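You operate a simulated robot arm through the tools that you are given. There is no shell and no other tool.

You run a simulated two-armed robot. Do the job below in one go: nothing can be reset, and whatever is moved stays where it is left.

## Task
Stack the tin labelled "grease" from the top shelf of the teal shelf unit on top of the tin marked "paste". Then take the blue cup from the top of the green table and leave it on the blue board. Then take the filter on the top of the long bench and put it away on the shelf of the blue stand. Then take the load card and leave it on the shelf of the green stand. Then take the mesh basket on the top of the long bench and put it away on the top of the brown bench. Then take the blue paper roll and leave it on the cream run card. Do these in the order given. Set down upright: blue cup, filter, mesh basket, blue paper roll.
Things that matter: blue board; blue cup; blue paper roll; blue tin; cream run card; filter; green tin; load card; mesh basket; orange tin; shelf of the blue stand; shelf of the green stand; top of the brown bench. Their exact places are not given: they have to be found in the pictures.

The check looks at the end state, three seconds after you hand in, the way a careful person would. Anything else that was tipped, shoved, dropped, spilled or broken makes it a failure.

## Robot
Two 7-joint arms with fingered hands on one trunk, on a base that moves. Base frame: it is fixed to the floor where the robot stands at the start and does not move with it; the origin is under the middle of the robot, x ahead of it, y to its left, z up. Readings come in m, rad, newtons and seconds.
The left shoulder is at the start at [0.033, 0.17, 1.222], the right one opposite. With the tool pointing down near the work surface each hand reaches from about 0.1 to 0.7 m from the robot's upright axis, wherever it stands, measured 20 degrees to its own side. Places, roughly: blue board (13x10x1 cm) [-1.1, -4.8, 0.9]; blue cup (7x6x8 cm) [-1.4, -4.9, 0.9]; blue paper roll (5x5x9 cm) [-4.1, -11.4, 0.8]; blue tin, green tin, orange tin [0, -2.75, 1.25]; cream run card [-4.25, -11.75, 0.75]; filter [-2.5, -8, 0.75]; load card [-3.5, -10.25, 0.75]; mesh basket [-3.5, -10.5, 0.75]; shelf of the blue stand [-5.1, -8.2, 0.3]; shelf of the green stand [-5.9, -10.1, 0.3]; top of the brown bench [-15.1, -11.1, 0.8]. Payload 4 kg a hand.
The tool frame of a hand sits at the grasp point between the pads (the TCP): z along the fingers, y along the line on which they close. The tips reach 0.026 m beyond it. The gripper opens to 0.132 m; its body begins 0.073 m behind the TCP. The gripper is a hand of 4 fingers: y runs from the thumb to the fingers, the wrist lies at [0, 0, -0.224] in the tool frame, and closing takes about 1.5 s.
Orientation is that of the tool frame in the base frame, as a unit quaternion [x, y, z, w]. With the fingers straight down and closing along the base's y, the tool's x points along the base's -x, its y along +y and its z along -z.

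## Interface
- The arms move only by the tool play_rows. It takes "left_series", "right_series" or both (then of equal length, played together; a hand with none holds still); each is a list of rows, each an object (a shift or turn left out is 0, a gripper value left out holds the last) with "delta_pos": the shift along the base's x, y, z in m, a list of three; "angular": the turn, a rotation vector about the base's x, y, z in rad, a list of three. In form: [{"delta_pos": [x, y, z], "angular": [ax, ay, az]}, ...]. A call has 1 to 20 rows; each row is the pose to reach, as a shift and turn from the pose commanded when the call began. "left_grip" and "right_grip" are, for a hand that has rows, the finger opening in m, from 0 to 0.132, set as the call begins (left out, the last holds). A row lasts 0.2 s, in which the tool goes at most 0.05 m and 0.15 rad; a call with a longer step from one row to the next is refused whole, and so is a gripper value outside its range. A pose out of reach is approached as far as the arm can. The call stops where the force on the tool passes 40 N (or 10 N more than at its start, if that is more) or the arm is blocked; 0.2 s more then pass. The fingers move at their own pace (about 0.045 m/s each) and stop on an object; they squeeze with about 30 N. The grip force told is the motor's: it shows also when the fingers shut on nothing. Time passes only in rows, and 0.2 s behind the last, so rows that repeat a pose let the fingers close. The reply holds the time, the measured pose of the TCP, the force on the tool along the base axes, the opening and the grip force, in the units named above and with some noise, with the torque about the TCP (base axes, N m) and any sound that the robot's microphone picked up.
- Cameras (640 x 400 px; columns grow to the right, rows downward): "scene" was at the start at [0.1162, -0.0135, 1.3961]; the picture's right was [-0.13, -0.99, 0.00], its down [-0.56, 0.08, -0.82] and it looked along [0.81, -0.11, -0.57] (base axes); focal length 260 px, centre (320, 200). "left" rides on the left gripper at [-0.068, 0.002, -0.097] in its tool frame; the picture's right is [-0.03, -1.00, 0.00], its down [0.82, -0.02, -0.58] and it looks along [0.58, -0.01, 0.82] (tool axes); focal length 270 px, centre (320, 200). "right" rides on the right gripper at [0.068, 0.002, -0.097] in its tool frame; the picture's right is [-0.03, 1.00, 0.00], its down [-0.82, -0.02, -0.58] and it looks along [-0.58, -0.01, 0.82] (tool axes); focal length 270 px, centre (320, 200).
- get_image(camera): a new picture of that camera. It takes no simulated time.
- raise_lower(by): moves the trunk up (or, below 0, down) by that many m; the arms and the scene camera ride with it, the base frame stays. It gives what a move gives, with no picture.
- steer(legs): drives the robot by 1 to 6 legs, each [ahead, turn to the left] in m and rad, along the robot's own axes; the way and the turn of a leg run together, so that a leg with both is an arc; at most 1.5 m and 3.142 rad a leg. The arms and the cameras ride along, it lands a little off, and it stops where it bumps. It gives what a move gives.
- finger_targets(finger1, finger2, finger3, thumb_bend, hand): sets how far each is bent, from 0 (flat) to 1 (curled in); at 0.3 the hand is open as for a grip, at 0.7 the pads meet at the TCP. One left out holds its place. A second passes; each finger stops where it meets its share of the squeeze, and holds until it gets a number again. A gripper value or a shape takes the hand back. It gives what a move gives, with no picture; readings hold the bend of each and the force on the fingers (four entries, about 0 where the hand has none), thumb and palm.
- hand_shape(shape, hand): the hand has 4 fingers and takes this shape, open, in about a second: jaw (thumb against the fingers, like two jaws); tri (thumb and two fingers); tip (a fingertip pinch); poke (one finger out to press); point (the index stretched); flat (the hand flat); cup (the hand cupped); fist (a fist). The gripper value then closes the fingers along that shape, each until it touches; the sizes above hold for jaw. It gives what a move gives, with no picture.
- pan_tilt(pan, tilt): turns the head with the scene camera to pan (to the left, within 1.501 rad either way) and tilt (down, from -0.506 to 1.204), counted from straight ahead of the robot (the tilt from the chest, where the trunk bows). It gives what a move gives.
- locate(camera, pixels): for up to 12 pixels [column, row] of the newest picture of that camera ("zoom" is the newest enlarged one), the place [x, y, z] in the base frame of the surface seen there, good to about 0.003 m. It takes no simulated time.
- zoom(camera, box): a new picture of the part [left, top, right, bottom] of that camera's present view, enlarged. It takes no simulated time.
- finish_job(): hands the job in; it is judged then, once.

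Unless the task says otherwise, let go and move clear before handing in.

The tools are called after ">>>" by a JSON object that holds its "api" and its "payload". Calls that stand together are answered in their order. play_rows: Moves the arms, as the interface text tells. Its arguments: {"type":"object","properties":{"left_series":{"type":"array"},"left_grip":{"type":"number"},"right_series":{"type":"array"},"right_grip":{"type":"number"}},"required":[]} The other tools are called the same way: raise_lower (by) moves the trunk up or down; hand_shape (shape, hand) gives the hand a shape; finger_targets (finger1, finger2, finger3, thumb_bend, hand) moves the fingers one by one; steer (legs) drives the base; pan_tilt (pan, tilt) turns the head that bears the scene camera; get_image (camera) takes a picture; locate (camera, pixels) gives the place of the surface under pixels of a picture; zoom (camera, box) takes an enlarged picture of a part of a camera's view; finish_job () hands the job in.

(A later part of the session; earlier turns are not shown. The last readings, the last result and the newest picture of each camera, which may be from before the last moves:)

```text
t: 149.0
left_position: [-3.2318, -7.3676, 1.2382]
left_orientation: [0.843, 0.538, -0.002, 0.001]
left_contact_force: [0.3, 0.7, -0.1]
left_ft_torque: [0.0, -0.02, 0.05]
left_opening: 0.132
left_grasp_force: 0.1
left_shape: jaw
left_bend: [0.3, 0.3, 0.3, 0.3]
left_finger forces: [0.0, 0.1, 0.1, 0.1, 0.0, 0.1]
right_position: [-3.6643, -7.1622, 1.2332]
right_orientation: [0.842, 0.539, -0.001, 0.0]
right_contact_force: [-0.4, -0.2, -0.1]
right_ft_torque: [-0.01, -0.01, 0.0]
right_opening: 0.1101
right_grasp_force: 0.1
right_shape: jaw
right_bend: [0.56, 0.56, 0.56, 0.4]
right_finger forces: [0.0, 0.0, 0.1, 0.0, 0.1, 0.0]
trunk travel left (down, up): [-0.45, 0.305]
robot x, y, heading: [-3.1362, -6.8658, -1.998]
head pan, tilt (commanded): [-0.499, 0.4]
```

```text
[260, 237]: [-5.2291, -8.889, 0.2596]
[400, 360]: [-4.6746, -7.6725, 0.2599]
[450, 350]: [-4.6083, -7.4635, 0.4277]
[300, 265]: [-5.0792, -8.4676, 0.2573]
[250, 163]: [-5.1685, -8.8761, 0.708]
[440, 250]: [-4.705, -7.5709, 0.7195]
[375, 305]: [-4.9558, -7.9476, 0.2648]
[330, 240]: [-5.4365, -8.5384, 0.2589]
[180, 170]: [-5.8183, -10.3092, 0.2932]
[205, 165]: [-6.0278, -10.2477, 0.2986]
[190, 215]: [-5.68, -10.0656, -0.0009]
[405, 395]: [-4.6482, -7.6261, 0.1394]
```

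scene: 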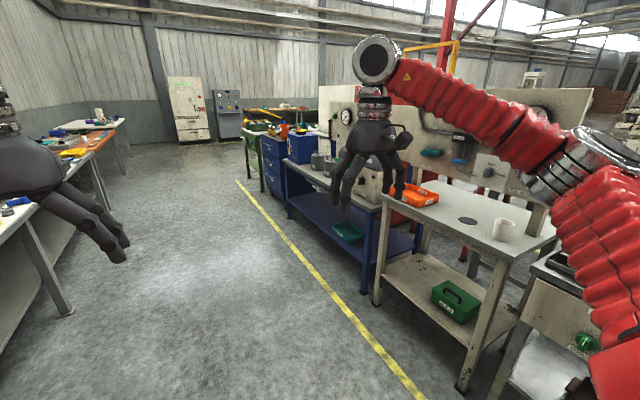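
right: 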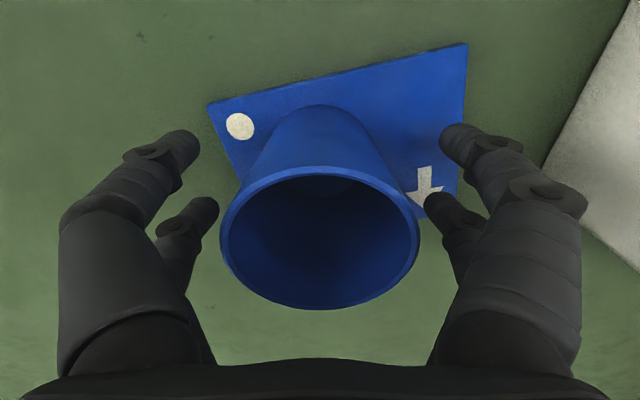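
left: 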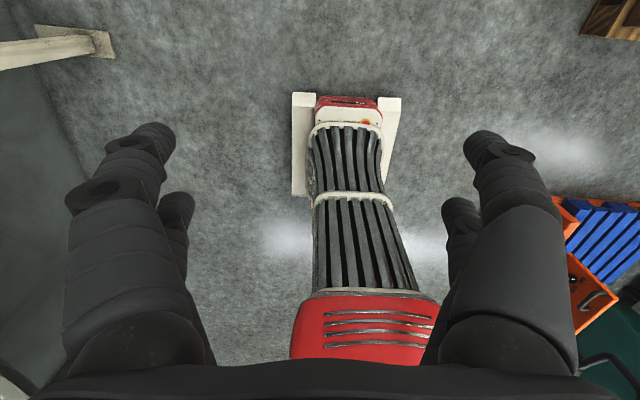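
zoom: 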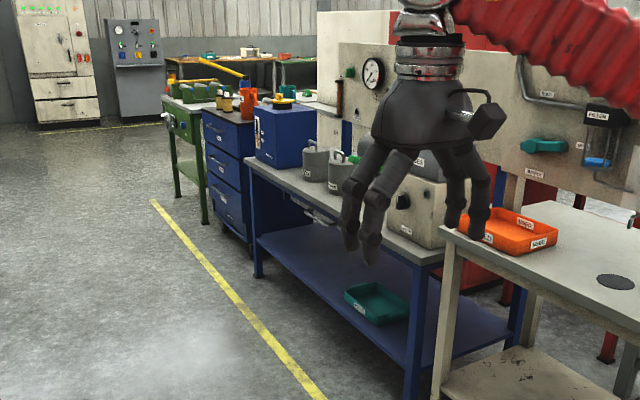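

Blue stand: shelf z≈0.26, top z≈0.71 overhanging it ~8 cm; so I'll hold the filter with the tool pitched about 45° forward so it can go in under the top. First drive abreast of the filter and face the bench.

>>> {"api": "steer", "payload": {"legs": [[0.7, 0]]}}

>>> {"api": "steer", "payload": {"legs": [[0, 0.8]]}}

>>> {"api": "steer", "payload": {"legs": [[0, 0.79]]}}

>>> {"api": "pan_tilt", "payload": {"pan": -0.1, "tilt": 0.75}}

>>> {"api": "get_image", "payload": {"camera": "scene"}}

```text
t: 152.9
left_position: [-3.5132, -7.997, 1.2371]
left_orientation: [0.842, 0.54, -0.001, 0.0]
left_contact_force: [0.5, 0.9, -0.1]
left_ft_torque: [-0.03, -0.01, 0.0]
left_opening: 0.1318
left_grasp_force: 0.1
left_shape: jaw
left_bend: [0.3, 0.3, 0.3, 0.3]
left_finger forces: [0.0, 0.1, 0.0, 0.1, 0.0, 0.1]
right_position: [-3.9476, -7.7934, 1.2318]
right_orientation: [0.841, 0.541, -0.002, 0.0]
right_contact_force: [0.1, -0.1, 0.2]
right_ft_torque: [0.03, 0.0, 0.02]
right_opening: 0.11
right_grasp_force: 0.0
right_shape: jaw
right_bend: [0.56, 0.56, 0.56, 0.4]
right_finger forces: [0.0, 0.0, 0.0, 0.1, 0.0, 0.1]
trunk travel left (down, up): [-0.45, 0.305]
robot x, y, heading: [-3.4236, -7.4942, -1.995]
head pan, tilt (commanded): [-0.499, 0.4]
```

```text
t: 155.6
left_position: [-3.1301, -7.9107, 1.2385]
left_orientation: [0.567, 0.824, 0.0, 0.001]
left_contact_force: [-0.5, -0.1, 0.5]
left_ft_torque: [-0.01, -0.01, -0.02]
left_opening: 0.1319
left_grasp_force: 0.0
left_shape: jaw
left_bend: [0.3, 0.3, 0.3, 0.3]
left_finger forces: [0.0, 0.0, 0.0, 0.0, 0.1, 0.1]
right_position: [-3.5782, -8.0789, 1.2328]
right_orientation: [0.566, 0.824, 0.0, 0.001]
right_contact_force: [-0.3, 0.1, 0.2]
right_ft_torque: [0.01, 0.01, 0.02]
right_opening: 0.11
right_grasp_force: 0.1
right_shape: jaw
right_bend: [0.56, 0.56, 0.56, 0.4]
right_finger forces: [0.1, 0.0, 0.0, 0.0, 0.0, 0.0]
trunk travel left (down, up): [-0.45, 0.305]
robot x, y, heading: [-3.4657, -7.517, -1.198]
head pan, tilt (commanded): [-0.499, 0.4]
```

```text
t: 158.3
left_position: [-2.9452, -7.5584, 1.239]
left_orientation: [0.209, 0.978, -0.001, 0.002]
left_contact_force: [0.1, -0.7, 0.3]
left_ft_torque: [0.0, 0.0, 0.0]
left_opening: 0.1322
left_grasp_force: 0.1
left_shape: jaw
left_bend: [0.3, 0.3, 0.3, 0.3]
left_finger forces: [0.0, 0.0, 0.0, 0.0, 0.0, 0.0]
right_position: [-3.1454, -7.9943, 1.234]
right_orientation: [0.209, 0.978, -0.001, 0.001]
right_contact_force: [-0.4, 0.0, 0.2]
right_ft_torque: [0.0, 0.0, 0.03]
right_opening: 0.1099
right_grasp_force: 0.2
right_shape: jaw
right_bend: [0.56, 0.56, 0.56, 0.4]
right_finger forces: [0.0, 0.0, 0.1, 0.0, 0.0, 0.1]
trunk travel left (down, up): [-0.45, 0.305]
robot x, y, heading: [-3.4791, -7.5566, -0.428]
head pan, tilt (commanded): [-0.499, 0.4]
```

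```text
t: 159.2
left_position: [-2.9476, -7.5617, 1.2402]
left_orientation: [0.21, 0.978, 0.001, 0.002]
left_contact_force: [-0.8, -0.8, -0.5]
left_ft_torque: [0.05, -0.04, 0.04]
left_opening: 0.1322
left_grasp_force: 0.1
left_shape: jaw
left_bend: [0.3, 0.3, 0.3, 0.3]
left_finger forces: [0.1, 0.1, 0.0, 0.0, 0.0, 0.1]
right_position: [-3.1477, -7.9979, 1.2325]
right_orientation: [0.21, 0.978, 0.0, 0.002]
right_contact_force: [-0.3, -0.3, 0.6]
right_ft_torque: [0.01, -0.05, -0.02]
right_opening: 0.1101
right_grasp_force: 0.0
right_shape: jaw
right_bend: [0.56, 0.56, 0.56, 0.4]
right_finger forces: [0.0, 0.1, 0.0, 0.0, 0.0, 0.1]
trunk travel left (down, up): [-0.45, 0.305]
robot x, y, heading: [-3.4836, -7.5556, -0.424]
head pan, tilt (commanded): [-0.099, 0.75]
```

```text
taken
```

scene: 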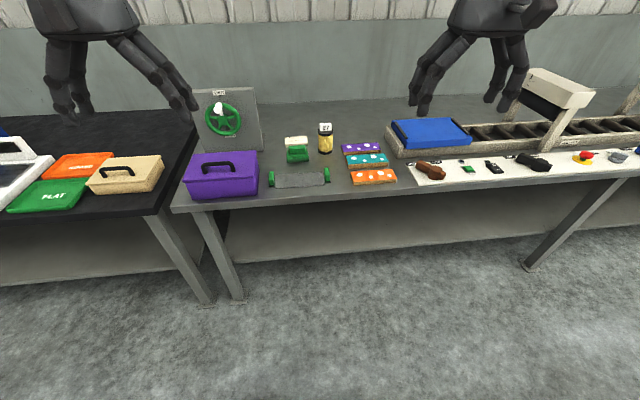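

>>> {"api": "zoom", "payload": {"camera": "scene", "box": [240, 100, 440, 225]}}

>>> {"api": "locate", "payload": {"camera": "scene", "pixels": [[325, 126], [325, 140], [325, 153], [297, 145], [360, 148], [300, 182], [172, 210], [638, 177], [220, 165], [360, 177], [325, 170], [366, 158]]}}

```text
3.20 times, centred on (340, 162) of scene
```

zoom: 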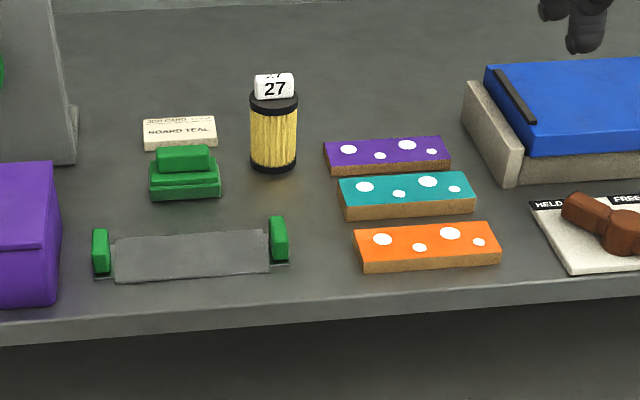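

```text
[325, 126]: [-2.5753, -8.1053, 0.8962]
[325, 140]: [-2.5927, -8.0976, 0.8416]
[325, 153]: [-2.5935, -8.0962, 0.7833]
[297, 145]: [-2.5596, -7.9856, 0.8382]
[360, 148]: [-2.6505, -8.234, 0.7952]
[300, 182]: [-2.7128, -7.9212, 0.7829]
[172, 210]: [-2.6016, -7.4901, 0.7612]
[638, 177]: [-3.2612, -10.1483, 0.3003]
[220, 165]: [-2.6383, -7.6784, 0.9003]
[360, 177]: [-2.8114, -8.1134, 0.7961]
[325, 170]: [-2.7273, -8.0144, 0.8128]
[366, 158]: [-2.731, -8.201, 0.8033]
```

The filter (6 cm wide, top ≈0.905, base 0.783) is at about [-2.57,-8.10]; the green box is ~9 cm to its left, so I'll use a narrower opening. I'll drive in 0.42 m, then pitch the right hand 45° forward while high.

>>> {"api": "steer", "payload": {"legs": [[0.42, 0]]}}

>>> {"api": "play_rows", "payload": {"right_series": [{"angular": [-0.054, -0.119, 0]}, {"angular": [-0.108, -0.238, 0]}, {"angular": [-0.162, -0.358, 0]}, {"angular": [-0.215, -0.477, 0]}, {"angular": [-0.269, -0.596, 0]}, {"angular": [-0.323, -0.7155, 0]}, {"angular": [-0.323, -0.7155, 0]}], "right_grip": 0.095}}

>>> {"api": "pan_tilt", "payload": {"pan": -0.25, "tilt": 0.9}}

>>> {"api": "get_image", "payload": {"camera": "scene"}}

>>> {"api": "get_image", "payload": {"camera": "right"}}

```text
t: 161.8
left_position: [-2.5597, -7.7347, 1.2389]
left_orientation: [0.211, 0.977, 0.0, 0.001]
left_contact_force: [-0.5, -0.3, 0.2]
left_ft_torque: [-0.01, -0.01, -0.02]
left_opening: 0.132
left_grasp_force: 0.0
left_shape: jaw
left_bend: [0.3, 0.3, 0.3, 0.3]
left_finger forces: [0.0, 0.0, 0.0, 0.0, 0.0, 0.0]
right_position: [-2.7607, -8.1705, 1.2344]
right_orientation: [0.21, 0.978, 0.0, 0.001]
right_contact_force: [0.5, 0.9, 0.1]
right_ft_torque: [0.01, 0.07, 0.0]
right_opening: 0.1099
right_grasp_force: 0.0
right_shape: jaw
right_bend: [0.56, 0.56, 0.56, 0.4]
right_finger forces: [0.0, 0.0, 0.0, 0.0, 0.0, 0.0]
trunk travel left (down, up): [-0.45, 0.305]
robot x, y, heading: [-3.0976, -7.7317, -0.427]
head pan, tilt (commanded): [-0.099, 0.75]
```

```text
t: 163.4
left_position: [-2.5604, -7.7336, 1.2398]
left_orientation: [0.211, 0.977, 0.0, 0.001]
left_contact_force: [0.4, 0.2, 0.3]
left_ft_torque: [0.0, -0.04, -0.01]
left_opening: 0.132
left_grasp_force: 0.1
left_shape: jaw
left_bend: [0.3, 0.3, 0.3, 0.3]
left_finger forces: [0.0, 0.0, 0.0, 0.1, 0.1, 0.0]
right_position: [-2.7634, -8.1703, 1.2351]
right_orientation: [0.194, 0.902, -0.08, 0.376]
right_contact_force: [0.3, 0.0, -0.5]
right_ft_torque: [0.0, 0.02, 0.01]
right_opening: 0.0951
right_grasp_force: 0.1
right_shape: jaw
right_bend: [0.66, 0.66, 0.66, 0.55]
right_finger forces: [0.0, 0.1, 0.0, 0.0, 0.0, 0.1]
trunk travel left (down, up): [-0.45, 0.305]
robot x, y, heading: [-3.0985, -7.727, -0.43]
head pan, tilt (commanded): [-0.099, 0.75]
```

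```text
t: 164.1
left_position: [-2.5611, -7.7347, 1.2397]
left_orientation: [0.211, 0.977, -0.001, 0.001]
left_contact_force: [-0.4, 0.1, 0.3]
left_ft_torque: [0.02, -0.02, 0.01]
left_opening: 0.1319
left_grasp_force: 0.0
left_shape: jaw
left_bend: [0.3, 0.3, 0.3, 0.3]
left_finger forces: [0.0, 0.0, 0.0, 0.0, 0.0, 0.1]
right_position: [-2.7627, -8.1697, 1.2342]
right_orientation: [0.195, 0.903, -0.079, 0.374]
right_contact_force: [0.5, 0.8, 1.0]
right_ft_torque: [-0.01, 0.01, 0.0]
right_opening: 0.0953
right_grasp_force: 0.1
right_shape: jaw
right_bend: [0.66, 0.66, 0.66, 0.55]
right_finger forces: [0.0, 0.0, 0.1, 0.0, 0.0, 0.0]
trunk travel left (down, up): [-0.45, 0.305]
robot x, y, heading: [-3.0961, -7.7309, -0.429]
head pan, tilt (commanded): [-0.25, 0.901]
```

```text
taken
```

scene: 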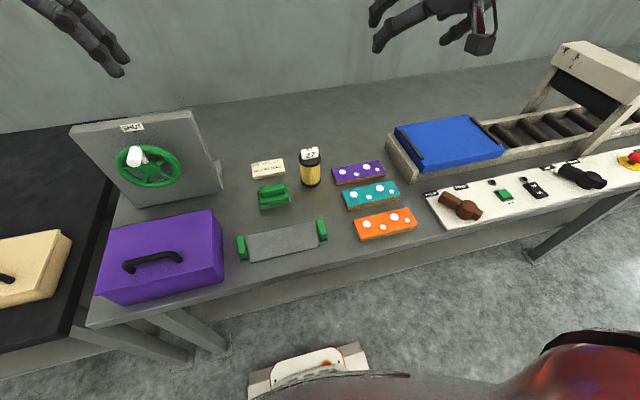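

```text
taken
```

right: 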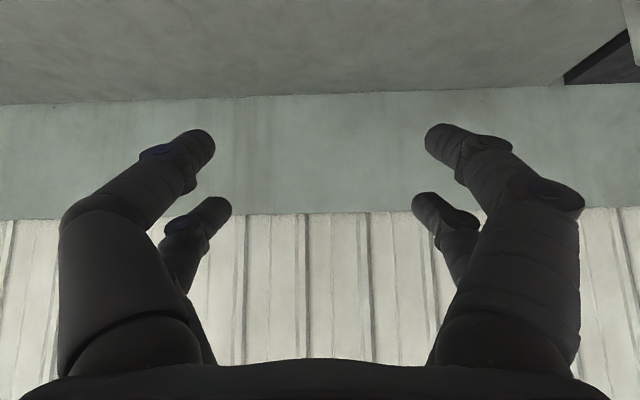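

The hand is pitched 45°. I'll zoom on the filter to get its axis precisely.

>>> {"api": "zoom", "payload": {"camera": "scene", "box": [250, 135, 350, 215]}}

>>> {"api": "locate", "payload": {"camera": "zoom", "pixels": [[385, 90], [380, 150], [385, 230], [385, 310], [325, 220], [445, 220], [320, 110], [450, 110], [260, 300], [390, 335], [380, 65], [150, 370]]}}

```text
5.00 times, centred on (300, 175) of scene
```

zoom: 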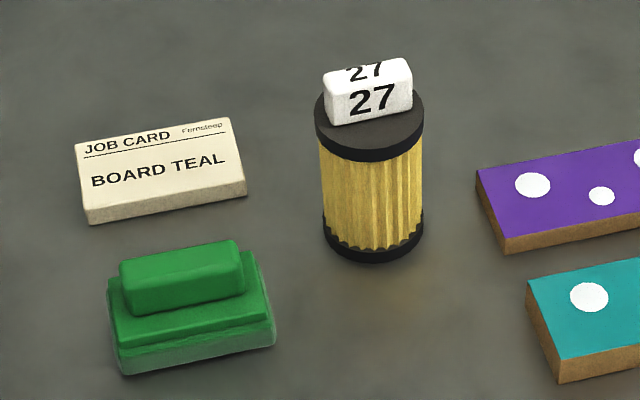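

```text
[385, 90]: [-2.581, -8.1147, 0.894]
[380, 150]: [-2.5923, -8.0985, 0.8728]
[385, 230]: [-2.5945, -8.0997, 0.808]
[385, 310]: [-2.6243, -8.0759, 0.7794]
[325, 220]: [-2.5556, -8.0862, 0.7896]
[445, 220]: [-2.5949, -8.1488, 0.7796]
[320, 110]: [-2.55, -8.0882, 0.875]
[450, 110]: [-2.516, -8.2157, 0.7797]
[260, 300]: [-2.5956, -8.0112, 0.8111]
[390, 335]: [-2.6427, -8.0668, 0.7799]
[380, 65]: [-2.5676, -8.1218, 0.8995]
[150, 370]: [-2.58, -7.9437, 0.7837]
```

Filter axis ≈[-2.570,-8.116], radius 3 cm, with a small "27" block on top (z≈0.90). I'll move to a pre-grasp point 16 cm back along the tool axis.

>>> {"api": "play_rows", "payload": {"right_series": [{"delta_pos": [0.0129, 0.0143, -0.0387]}, {"delta_pos": [0.0257, 0.0286, -0.0774]}, {"delta_pos": [0.0386, 0.0429, -0.1161]}, {"delta_pos": [0.0514, 0.0571, -0.1549]}, {"delta_pos": [0.0643, 0.0714, -0.1936]}, {"delta_pos": [0.0771, 0.0857, -0.2323]}, {"delta_pos": [0.09, 0.1, -0.271]}, {"delta_pos": [0.09, 0.1, -0.271]}]}}

>>> {"api": "get_image", "payload": {"camera": "scene"}}

>>> {"api": "get_image", "payload": {"camera": "right"}}

```text
t: 165.9
left_position: [-2.5611, -7.7346, 1.2405]
left_orientation: [0.212, 0.977, 0.0, 0.001]
left_contact_force: [-0.7, 0.6, 0.2]
left_ft_torque: [0.01, -0.01, 0.02]
left_opening: 0.1321
left_grasp_force: 0.0
left_shape: jaw
left_bend: [0.3, 0.3, 0.3, 0.3]
left_finger forces: [0.0, 0.1, 0.1, 0.1, 0.1, 0.0]
right_position: [-2.6727, -8.0708, 0.9638]
right_orientation: [0.194, 0.903, -0.08, 0.375]
right_contact_force: [0.1, 0.2, 0.0]
right_ft_torque: [0.01, -0.03, 0.02]
right_opening: 0.0951
right_grasp_force: 0.1
right_shape: jaw
right_bend: [0.66, 0.66, 0.66, 0.55]
right_finger forces: [0.0, 0.0, 0.0, 0.0, 0.0, 0.0]
trunk travel left (down, up): [-0.45, 0.305]
robot x, y, heading: [-3.1017, -7.7282, -0.427]
head pan, tilt (commanded): [-0.25, 0.901]
```

```text
taken
```

scene: 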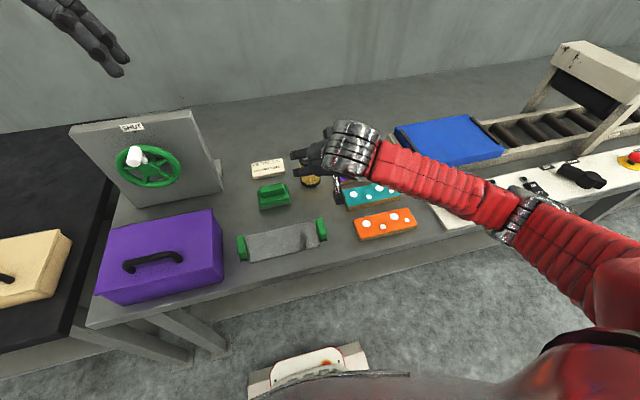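

```text
taken
```

right: 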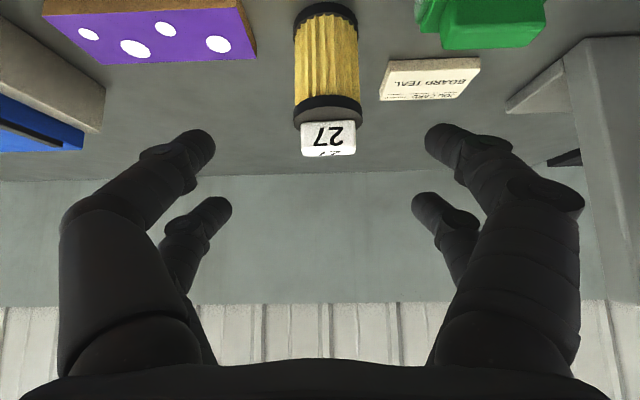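

The filter sits between the fingers at (327,60). I'll check its lateral offset with a locate before advancing.

>>> {"api": "locate", "payload": {"camera": "right", "pixels": [[327, 60], [327, 40], [298, 60], [355, 60], [327, 138], [390, 80], [440, 40]]}}

```text
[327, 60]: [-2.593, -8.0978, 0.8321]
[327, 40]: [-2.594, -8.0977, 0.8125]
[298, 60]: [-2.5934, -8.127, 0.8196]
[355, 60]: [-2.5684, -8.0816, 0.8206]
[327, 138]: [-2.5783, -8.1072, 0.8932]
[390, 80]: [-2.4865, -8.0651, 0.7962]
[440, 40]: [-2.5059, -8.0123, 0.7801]
```

Centre refined to ≈[-2.568,-8.113]. I'll advance along the tool axis to it.

>>> {"api": "play_rows", "payload": {"right_series": [{"delta_pos": [0.0262, -0.0106, -0.0284]}, {"delta_pos": [0.0524, -0.0211, -0.0569]}, {"delta_pos": [0.0785, -0.0317, -0.0853]}, {"delta_pos": [0.1047, -0.0422, -0.1138]}, {"delta_pos": [0.1047, -0.0422, -0.1138]}]}}

>>> {"api": "get_image", "payload": {"camera": "right"}}

>>> {"api": "zoom", "payload": {"camera": "scene", "box": [240, 115, 400, 215]}}

```text
t: 167.1
left_position: [-2.5609, -7.7347, 1.2396]
left_orientation: [0.211, 0.978, -0.001, 0.002]
left_contact_force: [0.3, -0.5, 0.6]
left_ft_torque: [-0.01, -0.01, -0.01]
left_opening: 0.132
left_grasp_force: 0.1
left_shape: jaw
left_bend: [0.3, 0.3, 0.3, 0.3]
left_finger forces: [0.0, 0.0, 0.0, 0.1, 0.0, 0.1]
right_position: [-2.5696, -8.1086, 0.8493]
right_orientation: [0.195, 0.903, -0.08, 0.375]
right_contact_force: [0.3, -0.4, -0.3]
right_ft_torque: [0.02, 0.02, -0.02]
right_opening: 0.0952
right_grasp_force: 0.0
right_shape: jaw
right_bend: [0.66, 0.66, 0.66, 0.55]
right_finger forces: [0.1, 0.0, 0.1, 0.0, 0.1, 0.0]
trunk travel left (down, up): [-0.45, 0.305]
robot x, y, heading: [-3.0989, -7.7304, -0.424]
head pan, tilt (commanded): [-0.25, 0.901]
```

```text
taken
```

right: 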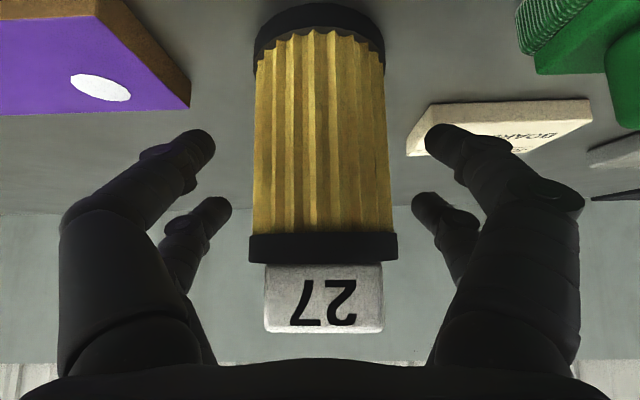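

```text
4.00 times, centred on (320, 165) of scene
```

zoom: 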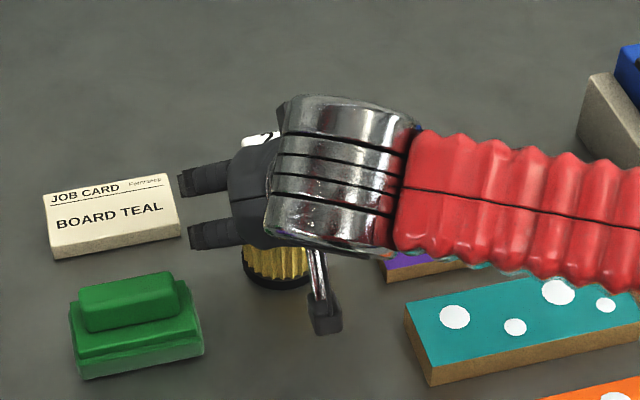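

The filter is centred between the fingers with no contact. I'll close on it.

>>> {"api": "play_rows", "payload": {"right_series": [{"delta_pos": [0, 0, 0]}, {"delta_pos": [0, 0, 0]}, {"delta_pos": [0, 0, 0]}, {"delta_pos": [0, 0, 0]}, {"delta_pos": [0, 0, 0]}, {"delta_pos": [0, 0, 0]}, {"delta_pos": [0, 0, 0]}, {"delta_pos": [0, 0, 0]}], "right_grip": 0.02}}

>>> {"api": "get_image", "payload": {"camera": "right"}}

```text
t: 168.9
left_position: [-2.5609, -7.7351, 1.2399]
left_orientation: [0.212, 0.977, -0.001, 0.001]
left_contact_force: [0.4, -0.6, -0.6]
left_ft_torque: [-0.01, 0.0, 0.0]
left_opening: 0.1319
left_grasp_force: 0.1
left_shape: jaw
left_bend: [0.3, 0.3, 0.3, 0.3]
left_finger forces: [0.1, 0.0, 0.0, 0.1, 0.0, 0.0]
right_position: [-2.5694, -8.1097, 0.8501]
right_orientation: [0.194, 0.902, -0.08, 0.376]
right_contact_force: [0.9, -0.8, 5.0]
right_ft_torque: [0.05, 0.18, -0.03]
right_opening: 0.0457
right_grasp_force: 29.8
right_shape: jaw
right_bend: [0.74, 0.74, 0.74, 0.7]
right_finger forces: [26.7, 22.8, 22.7, 0.0, 29.6, 0.1]
trunk travel left (down, up): [-0.45, 0.305]
robot x, y, heading: [-3.0961, -7.7273, -0.43]
head pan, tilt (commanded): [-0.25, 0.901]
```

```text
taken
```

right: 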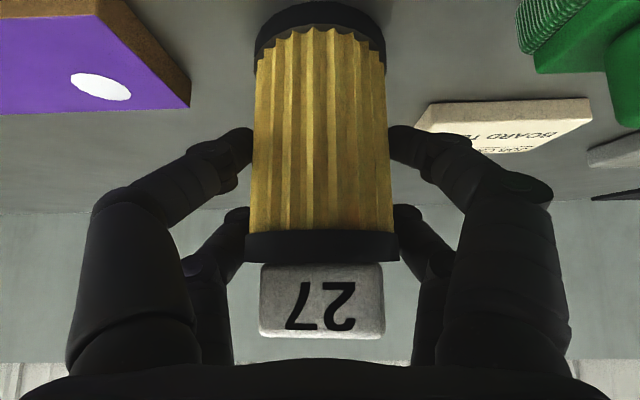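

The filter is held at 30 N. I'll lift it straight up and retract toward the robot.

>>> {"api": "play_rows", "payload": {"right_series": [{"delta_pos": [0, 0, 0.02]}, {"delta_pos": [0, 0, 0.05]}, {"delta_pos": [0, 0, 0.09]}, {"delta_pos": [0, 0, 0.13]}, {"delta_pos": [-0.02, 0.01, 0.17]}, {"delta_pos": [-0.04, 0.02, 0.21]}, {"delta_pos": [-0.06, 0.03, 0.25]}, {"delta_pos": [-0.08, 0.035, 0.29]}, {"delta_pos": [-0.1, 0.045, 0.33]}, {"delta_pos": [-0.1, 0.045, 0.33]}]}}

>>> {"api": "get_image", "payload": {"camera": "scene"}}

>>> {"api": "get_image", "payload": {"camera": "right"}}

```text
t: 171.1
left_position: [-2.5609, -7.7354, 1.239]
left_orientation: [0.211, 0.978, 0.001, 0.002]
left_contact_force: [-0.3, 0.0, 0.0]
left_ft_torque: [0.0, -0.01, 0.02]
left_opening: 0.1319
left_grasp_force: 0.1
left_shape: jaw
left_bend: [0.3, 0.3, 0.3, 0.3]
left_finger forces: [0.0, 0.1, 0.1, 0.0, 0.0, 0.1]
right_position: [-2.6666, -8.0666, 1.1824]
right_orientation: [0.195, 0.903, -0.08, 0.375]
right_contact_force: [0.1, 0.4, -2.2]
right_ft_torque: [0.0, -0.02, 0.03]
right_opening: 0.0411
right_grasp_force: 30.0
right_shape: jaw
right_bend: [0.74, 0.77, 0.77, 0.7]
right_finger forces: [28.4, 0.0, 0.0, 0.1, 30.2, 0.0]
trunk travel left (down, up): [-0.45, 0.305]
robot x, y, heading: [-3.1007, -7.7317, -0.428]
head pan, tilt (commanded): [-0.25, 0.901]
```

```text
taken
```

scene: 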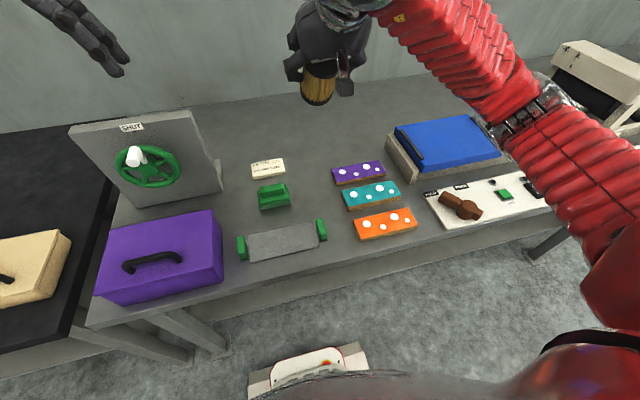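

```text
taken
```

right: 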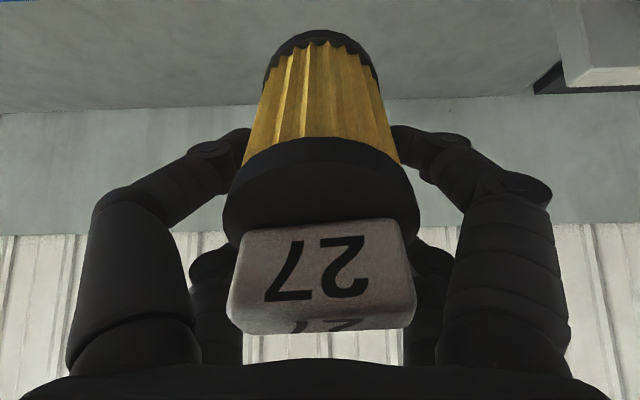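

The filter has pivoted in the grip (fingers 2 and 3 show 0 N; its top cap now faces the camera at (325,180)). I'll measure its axis tilt.

>>> {"api": "locate", "payload": {"camera": "right", "pixels": [[320, 60], [320, 90], [320, 120], [320, 160], [320, 200], [320, 235], [320, 280], [320, 318], [232, 210], [412, 200], [270, 75], [375, 75]]}}

>>> {"api": "zoom", "payload": {"camera": "scene", "box": [260, 0, 400, 120]}}

```text
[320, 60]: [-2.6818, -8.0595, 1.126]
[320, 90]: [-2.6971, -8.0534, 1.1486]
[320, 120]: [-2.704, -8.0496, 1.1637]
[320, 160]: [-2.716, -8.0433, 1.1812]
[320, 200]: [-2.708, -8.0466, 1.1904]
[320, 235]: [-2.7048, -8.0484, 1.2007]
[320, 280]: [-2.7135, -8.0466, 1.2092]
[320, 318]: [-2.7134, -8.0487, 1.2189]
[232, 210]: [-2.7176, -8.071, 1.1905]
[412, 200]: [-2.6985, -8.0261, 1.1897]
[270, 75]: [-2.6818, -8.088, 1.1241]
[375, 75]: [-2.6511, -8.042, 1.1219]
```

```text
3.33 times, centred on (330, 60) of scene
```

zoom: 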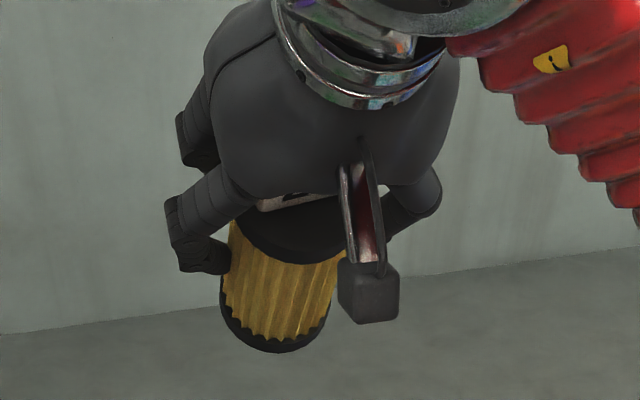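

Its axis leans ~34° back, held only by the near finger pair – pitched grips squeeze it out. I'll set it back upright on its old spot and regrasp with the left hand almost horizontal (its camera rides on top then). First I rotate the right hand back 34° so that the filter hangs upright.

>>> {"api": "play_rows", "payload": {"right_series": [{"angular": [0.05, 0.109, 0]}, {"angular": [0.1, 0.218, 0]}, {"angular": [0.15, 0.328, 0]}, {"angular": [0.2, 0.437, 0]}, {"angular": [0.249, 0.546, 0]}, {"angular": [0.249, 0.546, 0]}]}}

>>> {"api": "get_image", "payload": {"camera": "right"}}

>>> {"api": "locate", "payload": {"camera": "right", "pixels": [[320, 60], [320, 90], [320, 120], [320, 160], [320, 200], [320, 235], [320, 280], [320, 318]]}}

>>> {"api": "get_image", "payload": {"camera": "scene"}}

```text
t: 172.5
left_position: [-2.5612, -7.734, 1.2408]
left_orientation: [0.211, 0.977, -0.001, 0.001]
left_contact_force: [0.3, 0.7, 0.5]
left_ft_torque: [0.0, 0.0, 0.02]
left_opening: 0.1322
left_grasp_force: 0.1
left_shape: jaw
left_bend: [0.3, 0.3, 0.3, 0.3]
left_finger forces: [0.1, 0.0, 0.0, 0.0, 0.0, 0.0]
right_position: [-2.6683, -8.0673, 1.1803]
right_orientation: [0.21, 0.973, -0.018, 0.091]
right_contact_force: [-0.8, 0.0, -2.3]
right_ft_torque: [0.01, -0.02, 0.0]
right_opening: 0.0409
right_grasp_force: 29.8
right_shape: jaw
right_bend: [0.74, 0.77, 0.77, 0.7]
right_finger forces: [28.3, 0.0, 0.0, 0.0, 30.2, 0.0]
trunk travel left (down, up): [-0.45, 0.305]
robot x, y, heading: [-3.096, -7.7275, -0.427]
head pan, tilt (commanded): [-0.25, 0.901]
```

```text
taken
```

right: 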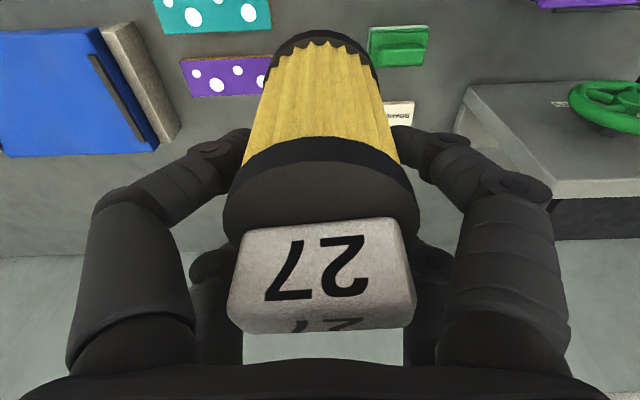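

```text
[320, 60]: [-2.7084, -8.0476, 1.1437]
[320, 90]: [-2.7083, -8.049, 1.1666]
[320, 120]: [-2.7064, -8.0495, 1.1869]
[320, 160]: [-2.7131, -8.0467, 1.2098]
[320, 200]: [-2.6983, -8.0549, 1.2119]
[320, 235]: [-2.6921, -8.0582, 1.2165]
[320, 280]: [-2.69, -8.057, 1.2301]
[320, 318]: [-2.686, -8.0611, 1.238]
```

```text
taken
```

scene: 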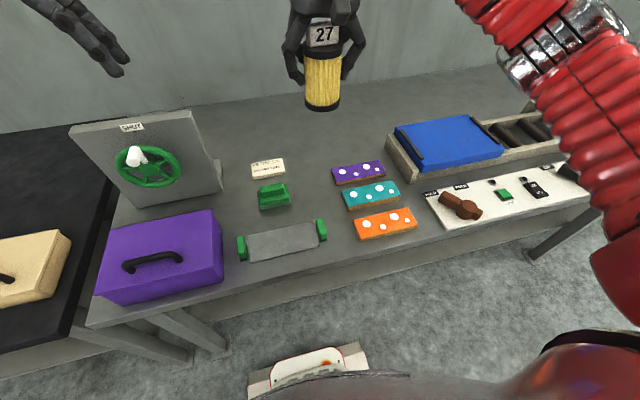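

The filter hangs upright again (body line vertical within 2°) and follows the tool firmly. I'll set it down at its old spot: over, then down to just above the bench.

>>> {"api": "play_rows", "payload": {"right_series": [{"delta_pos": [0.037, -0.0177, 0]}, {"delta_pos": [0.074, -0.0353, 0]}, {"delta_pos": [0.1113, -0.053, 0]}, {"delta_pos": [0.1113, -0.053, -0.04]}, {"delta_pos": [0.1113, -0.053, -0.085]}, {"delta_pos": [0.1113, -0.053, -0.13]}, {"delta_pos": [0.1113, -0.053, -0.175]}, {"delta_pos": [0.1113, -0.053, -0.22]}, {"delta_pos": [0.1113, -0.053, -0.26]}, {"delta_pos": [0.1113, -0.053, -0.295]}, {"delta_pos": [0.1113, -0.053, -0.32]}, {"delta_pos": [0.1113, -0.053, -0.32]}]}}

>>> {"api": "get_image", "payload": {"camera": "right"}}

>>> {"api": "zoom", "payload": {"camera": "scene", "box": [240, 115, 400, 215]}}

```text
t: 175.1
left_position: [-2.5615, -7.734, 1.2401]
left_orientation: [0.211, 0.977, 0.0, 0.002]
left_contact_force: [-0.2, 0.1, 0.1]
left_ft_torque: [-0.01, -0.02, 0.01]
left_opening: 0.1321
left_grasp_force: 0.1
left_shape: jaw
left_bend: [0.3, 0.3, 0.3, 0.3]
left_finger forces: [0.1, 0.1, 0.0, 0.1, 0.0, 0.1]
right_position: [-2.5572, -8.1207, 0.8583]
right_orientation: [0.211, 0.973, -0.02, 0.091]
right_contact_force: [0.2, 0.5, -1.9]
right_ft_torque: [-0.01, -0.01, -0.03]
right_opening: 0.0407
right_grasp_force: 29.9
right_shape: jaw
right_bend: [0.74, 0.77, 0.77, 0.7]
right_finger forces: [28.1, 0.0, 0.0, 0.0, 29.6, 0.1]
trunk travel left (down, up): [-0.45, 0.305]
robot x, y, heading: [-3.0973, -7.7359, -0.432]
head pan, tilt (commanded): [-0.25, 0.901]
```

```text
taken
```

right: 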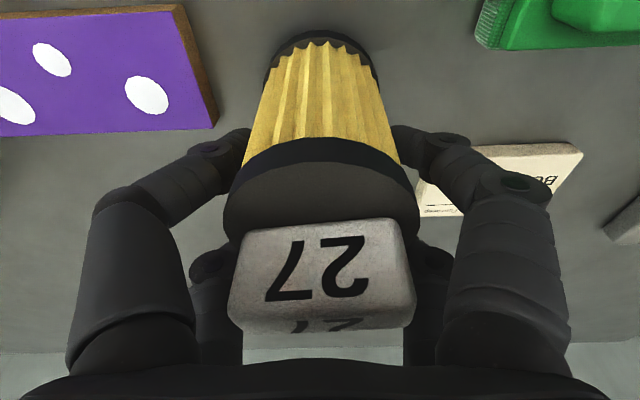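

```text
4.00 times, centred on (320, 165) of scene
```

zoom: 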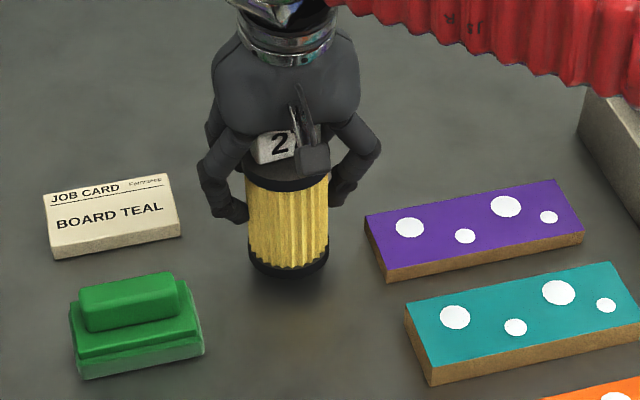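

Upright and ~1 cm above the bench. I'll lower gently to contact.

>>> {"api": "play_rows", "payload": {"right_series": [{"delta_pos": [0, 0, -0.004]}, {"delta_pos": [0, 0, -0.008]}, {"delta_pos": [0, 0, -0.01]}, {"delta_pos": [0, 0, -0.01]}]}}

>>> {"api": "play_rows", "payload": {"right_series": [{"delta_pos": [0, 0, -0.002]}, {"delta_pos": [0, 0, -0.002]}]}}

>>> {"api": "play_rows", "payload": {"right_series": [{"delta_pos": [0, 0, -0.001]}, {"delta_pos": [0, 0, -0.001]}]}}

```text
t: 176.1
left_position: [-2.56, -7.7341, 1.2403]
left_orientation: [0.212, 0.977, -0.001, 0.001]
left_contact_force: [0.0, 0.2, -0.5]
left_ft_torque: [0.03, 0.01, 0.01]
left_opening: 0.132
left_grasp_force: 0.1
left_shape: jaw
left_bend: [0.3, 0.3, 0.3, 0.3]
left_finger forces: [0.0, 0.0, 0.0, 0.1, 0.0, 0.1]
right_position: [-2.5571, -8.1194, 0.8504]
right_orientation: [0.21, 0.973, -0.019, 0.091]
right_contact_force: [0.6, -0.2, -1.9]
right_ft_torque: [0.0, -0.02, -0.03]
right_opening: 0.0411
right_grasp_force: 29.9
right_shape: jaw
right_bend: [0.74, 0.77, 0.77, 0.7]
right_finger forces: [28.0, 0.0, 0.1, 0.0, 29.5, 0.1]
trunk travel left (down, up): [-0.45, 0.305]
robot x, y, heading: [-3.0954, -7.7267, -0.427]
head pan, tilt (commanded): [-0.25, 0.901]
```

```text
t: 176.7
left_position: [-2.561, -7.7342, 1.2398]
left_orientation: [0.211, 0.978, -0.001, 0.002]
left_contact_force: [-0.9, 0.2, 0.8]
left_ft_torque: [0.0, 0.0, 0.04]
left_opening: 0.1319
left_grasp_force: 0.0
left_shape: jaw
left_bend: [0.3, 0.3, 0.3, 0.3]
left_finger forces: [0.0, 0.0, 0.0, 0.1, 0.1, 0.0]
right_position: [-2.5572, -8.1192, 0.8467]
right_orientation: [0.211, 0.973, -0.019, 0.091]
right_contact_force: [-0.3, 0.4, -2.9]
right_ft_torque: [-0.05, -0.06, -0.02]
right_opening: 0.0413
right_grasp_force: 30.0
right_shape: jaw
right_bend: [0.74, 0.77, 0.77, 0.7]
right_finger forces: [28.0, 0.0, 0.1, 0.0, 29.6, 0.0]
trunk travel left (down, up): [-0.45, 0.305]
robot x, y, heading: [-3.0976, -7.7322, -0.427]
head pan, tilt (commanded): [-0.25, 0.901]
```

```text
t: 177.3
left_position: [-2.5597, -7.7345, 1.2398]
left_orientation: [0.212, 0.977, 0.0, 0.002]
left_contact_force: [-0.2, 0.1, -0.4]
left_ft_torque: [-0.02, 0.01, 0.02]
left_opening: 0.1317
left_grasp_force: 0.1
left_shape: jaw
left_bend: [0.3, 0.3, 0.3, 0.3]
left_finger forces: [0.0, 0.0, 0.1, 0.0, 0.0, 0.1]
right_position: [-2.5571, -8.1197, 0.8467]
right_orientation: [0.211, 0.973, -0.019, 0.09]
right_contact_force: [0.0, 0.3, -2.2]
right_ft_torque: [-0.06, -0.01, 0.01]
right_opening: 0.0412
right_grasp_force: 30.1
right_shape: jaw
right_bend: [0.74, 0.77, 0.77, 0.7]
right_finger forces: [27.9, 0.0, 0.0, 0.0, 29.6, 0.0]
trunk travel left (down, up): [-0.45, 0.305]
robot x, y, heading: [-3.0963, -7.7307, -0.428]
head pan, tilt (commanded): [-0.25, 0.901]
```

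>>> {"api": "play_rows", "payload": {"right_series": [{"delta_pos": [0, 0, -0.002]}, {"delta_pos": [0, 0, -0.002]}]}}

>>> {"api": "play_rows", "payload": {"right_series": [{"delta_pos": [0, 0, -0.001]}, {"delta_pos": [0, 0, -0.001]}]}}

>>> {"api": "zoom", "payload": {"camera": "scene", "box": [280, 135, 360, 195]}}

```text
t: 177.9
left_position: [-2.5619, -7.7334, 1.2404]
left_orientation: [0.211, 0.977, 0.0, 0.002]
left_contact_force: [-0.3, -0.1, 0.0]
left_ft_torque: [-0.02, 0.01, 0.03]
left_opening: 0.1318
left_grasp_force: 0.0
left_shape: jaw
left_bend: [0.3, 0.3, 0.3, 0.3]
left_finger forces: [0.0, 0.0, 0.0, 0.1, 0.0, 0.0]
right_position: [-2.558, -8.1185, 0.8447]
right_orientation: [0.21, 0.973, -0.018, 0.092]
right_contact_force: [-1.6, 0.5, 6.8]
right_ft_torque: [-0.08, 0.02, -0.01]
right_opening: 0.041
right_grasp_force: 29.9
right_shape: jaw
right_bend: [0.74, 0.77, 0.77, 0.7]
right_finger forces: [28.1, 0.0, 0.0, 0.0, 30.2, 0.1]
trunk travel left (down, up): [-0.45, 0.305]
robot x, y, heading: [-3.1013, -7.731, -0.426]
head pan, tilt (commanded): [-0.25, 0.901]
```

```text
t: 178.5
left_position: [-2.5627, -7.7332, 1.2406]
left_orientation: [0.212, 0.977, 0.0, 0.003]
left_contact_force: [0.0, 0.9, 0.5]
left_ft_torque: [-0.01, 0.02, 0.0]
left_opening: 0.132
left_grasp_force: 0.1
left_shape: jaw
left_bend: [0.3, 0.3, 0.3, 0.3]
left_finger forces: [0.0, 0.1, 0.1, 0.0, 0.0, 0.0]
right_position: [-2.5579, -8.1189, 0.845]
right_orientation: [0.21, 0.973, -0.018, 0.093]
right_contact_force: [-5.2, -0.1, 13.1]
right_ft_torque: [-0.14, 0.14, -0.06]
right_opening: 0.0412
right_grasp_force: 30.3
right_shape: jaw
right_bend: [0.74, 0.77, 0.77, 0.7]
right_finger forces: [28.2, 0.0, 0.1, 0.0, 31.1, 0.0]
trunk travel left (down, up): [-0.45, 0.305]
robot x, y, heading: [-3.0984, -7.7316, -0.43]
head pan, tilt (commanded): [-0.25, 0.901]
```

```text
6.67 times, centred on (320, 165) of scene
```

zoom: 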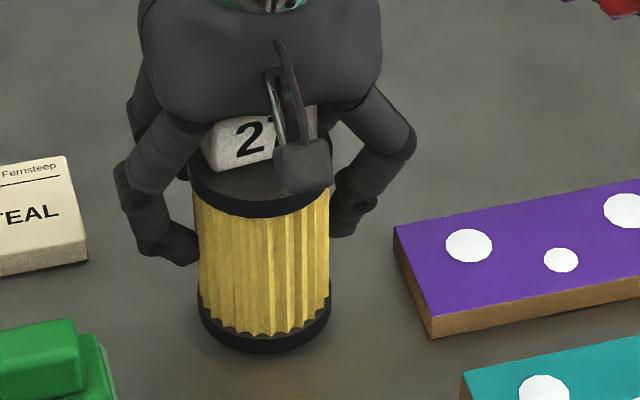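

The filter rests on the bench (13 N up). I'll open to 0.095 and rise straight up.

>>> {"api": "play_rows", "payload": {"right_series": [{"delta_pos": [0, 0, 0.001]}, {"delta_pos": [0, 0, 0.001]}, {"delta_pos": [0, 0, 0.001]}, {"delta_pos": [0, 0, 0.001]}, {"delta_pos": [0, 0, 0.001]}, {"delta_pos": [0, 0, 0.001]}, {"delta_pos": [0, 0, 0.001]}], "right_grip": 0.1}}

>>> {"api": "zoom", "payload": {"camera": "scene", "box": [280, 135, 360, 195]}}

>>> {"api": "play_rows", "payload": {"right_series": [{"delta_pos": [0, 0, 0.03]}, {"delta_pos": [0, 0, 0.07]}, {"delta_pos": [0, 0, 0.11]}, {"delta_pos": [0, 0, 0.15]}, {"delta_pos": [0, 0, 0.19]}, {"delta_pos": [0, 0, 0.23]}, {"delta_pos": [0, 0, 0.27]}, {"delta_pos": [0, 0, 0.31]}, {"delta_pos": [0, 0, 0.35]}, {"delta_pos": [0, 0, 0.38]}, {"delta_pos": [0, 0, 0.38]}]}}

>>> {"api": "get_image", "payload": {"camera": "scene"}}

```text
t: 180.1
left_position: [-2.5604, -7.7346, 1.2395]
left_orientation: [0.212, 0.977, -0.001, 0.001]
left_contact_force: [0.2, 0.0, 0.0]
left_ft_torque: [-0.03, -0.02, 0.0]
left_opening: 0.1319
left_grasp_force: 0.1
left_shape: jaw
left_bend: [0.3, 0.3, 0.3, 0.3]
left_finger forces: [0.0, 0.0, 0.1, 0.1, 0.0, 0.0]
right_position: [-2.5569, -8.1188, 0.8438]
right_orientation: [0.21, 0.973, -0.018, 0.091]
right_contact_force: [-0.4, 0.1, -0.1]
right_ft_torque: [0.0, 0.01, 0.01]
right_opening: 0.0996
right_grasp_force: 0.0
right_shape: jaw
right_bend: [0.63, 0.63, 0.63, 0.5]
right_finger forces: [0.0, 0.0, 0.0, 0.1, 0.1, 0.1]
trunk travel left (down, up): [-0.45, 0.305]
robot x, y, heading: [-3.0959, -7.7287, -0.431]
head pan, tilt (commanded): [-0.25, 0.901]
```

```text
6.67 times, centred on (320, 165) of scene
```

zoom: 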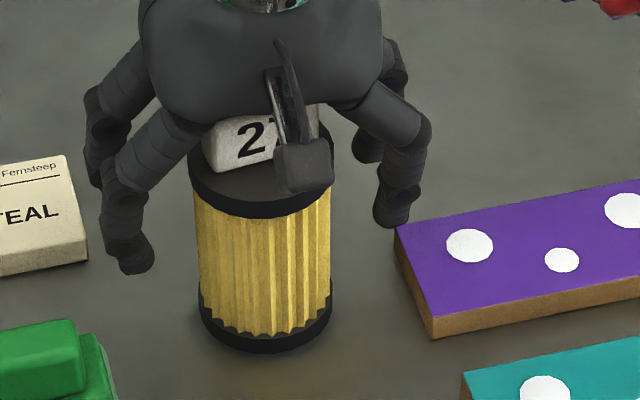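

```text
t: 182.5
left_position: [-2.5602, -7.7346, 1.2395]
left_orientation: [0.211, 0.977, 0.0, 0.002]
left_contact_force: [-0.3, 1.2, 0.4]
left_ft_torque: [-0.01, 0.03, 0.01]
left_opening: 0.1321
left_grasp_force: 0.1
left_shape: jaw
left_bend: [0.3, 0.3, 0.3, 0.3]
left_finger forces: [0.0, 0.0, 0.0, 0.1, 0.1, 0.0]
right_position: [-2.5583, -8.1197, 1.2221]
right_orientation: [0.211, 0.973, -0.019, 0.092]
right_contact_force: [-0.1, 0.5, -0.6]
right_ft_torque: [0.01, 0.02, 0.0]
right_opening: 0.0997
right_grasp_force: 0.1
right_shape: jaw
right_bend: [0.63, 0.63, 0.63, 0.5]
right_finger forces: [0.0, 0.0, 0.0, 0.1, 0.1, 0.0]
trunk travel left (down, up): [-0.45, 0.305]
robot x, y, heading: [-3.0958, -7.7305, -0.428]
head pan, tilt (commanded): [-0.25, 0.901]
```

```text
taken
```

scene: 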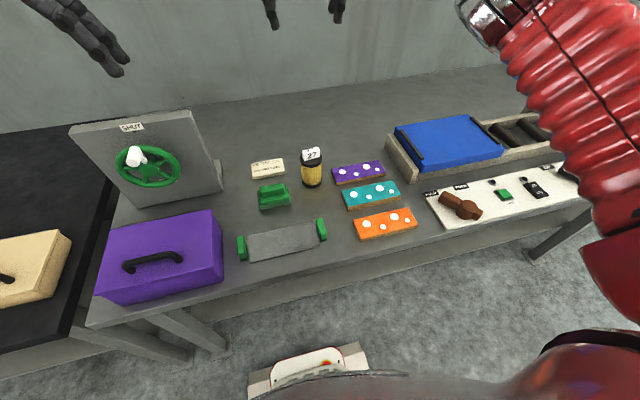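

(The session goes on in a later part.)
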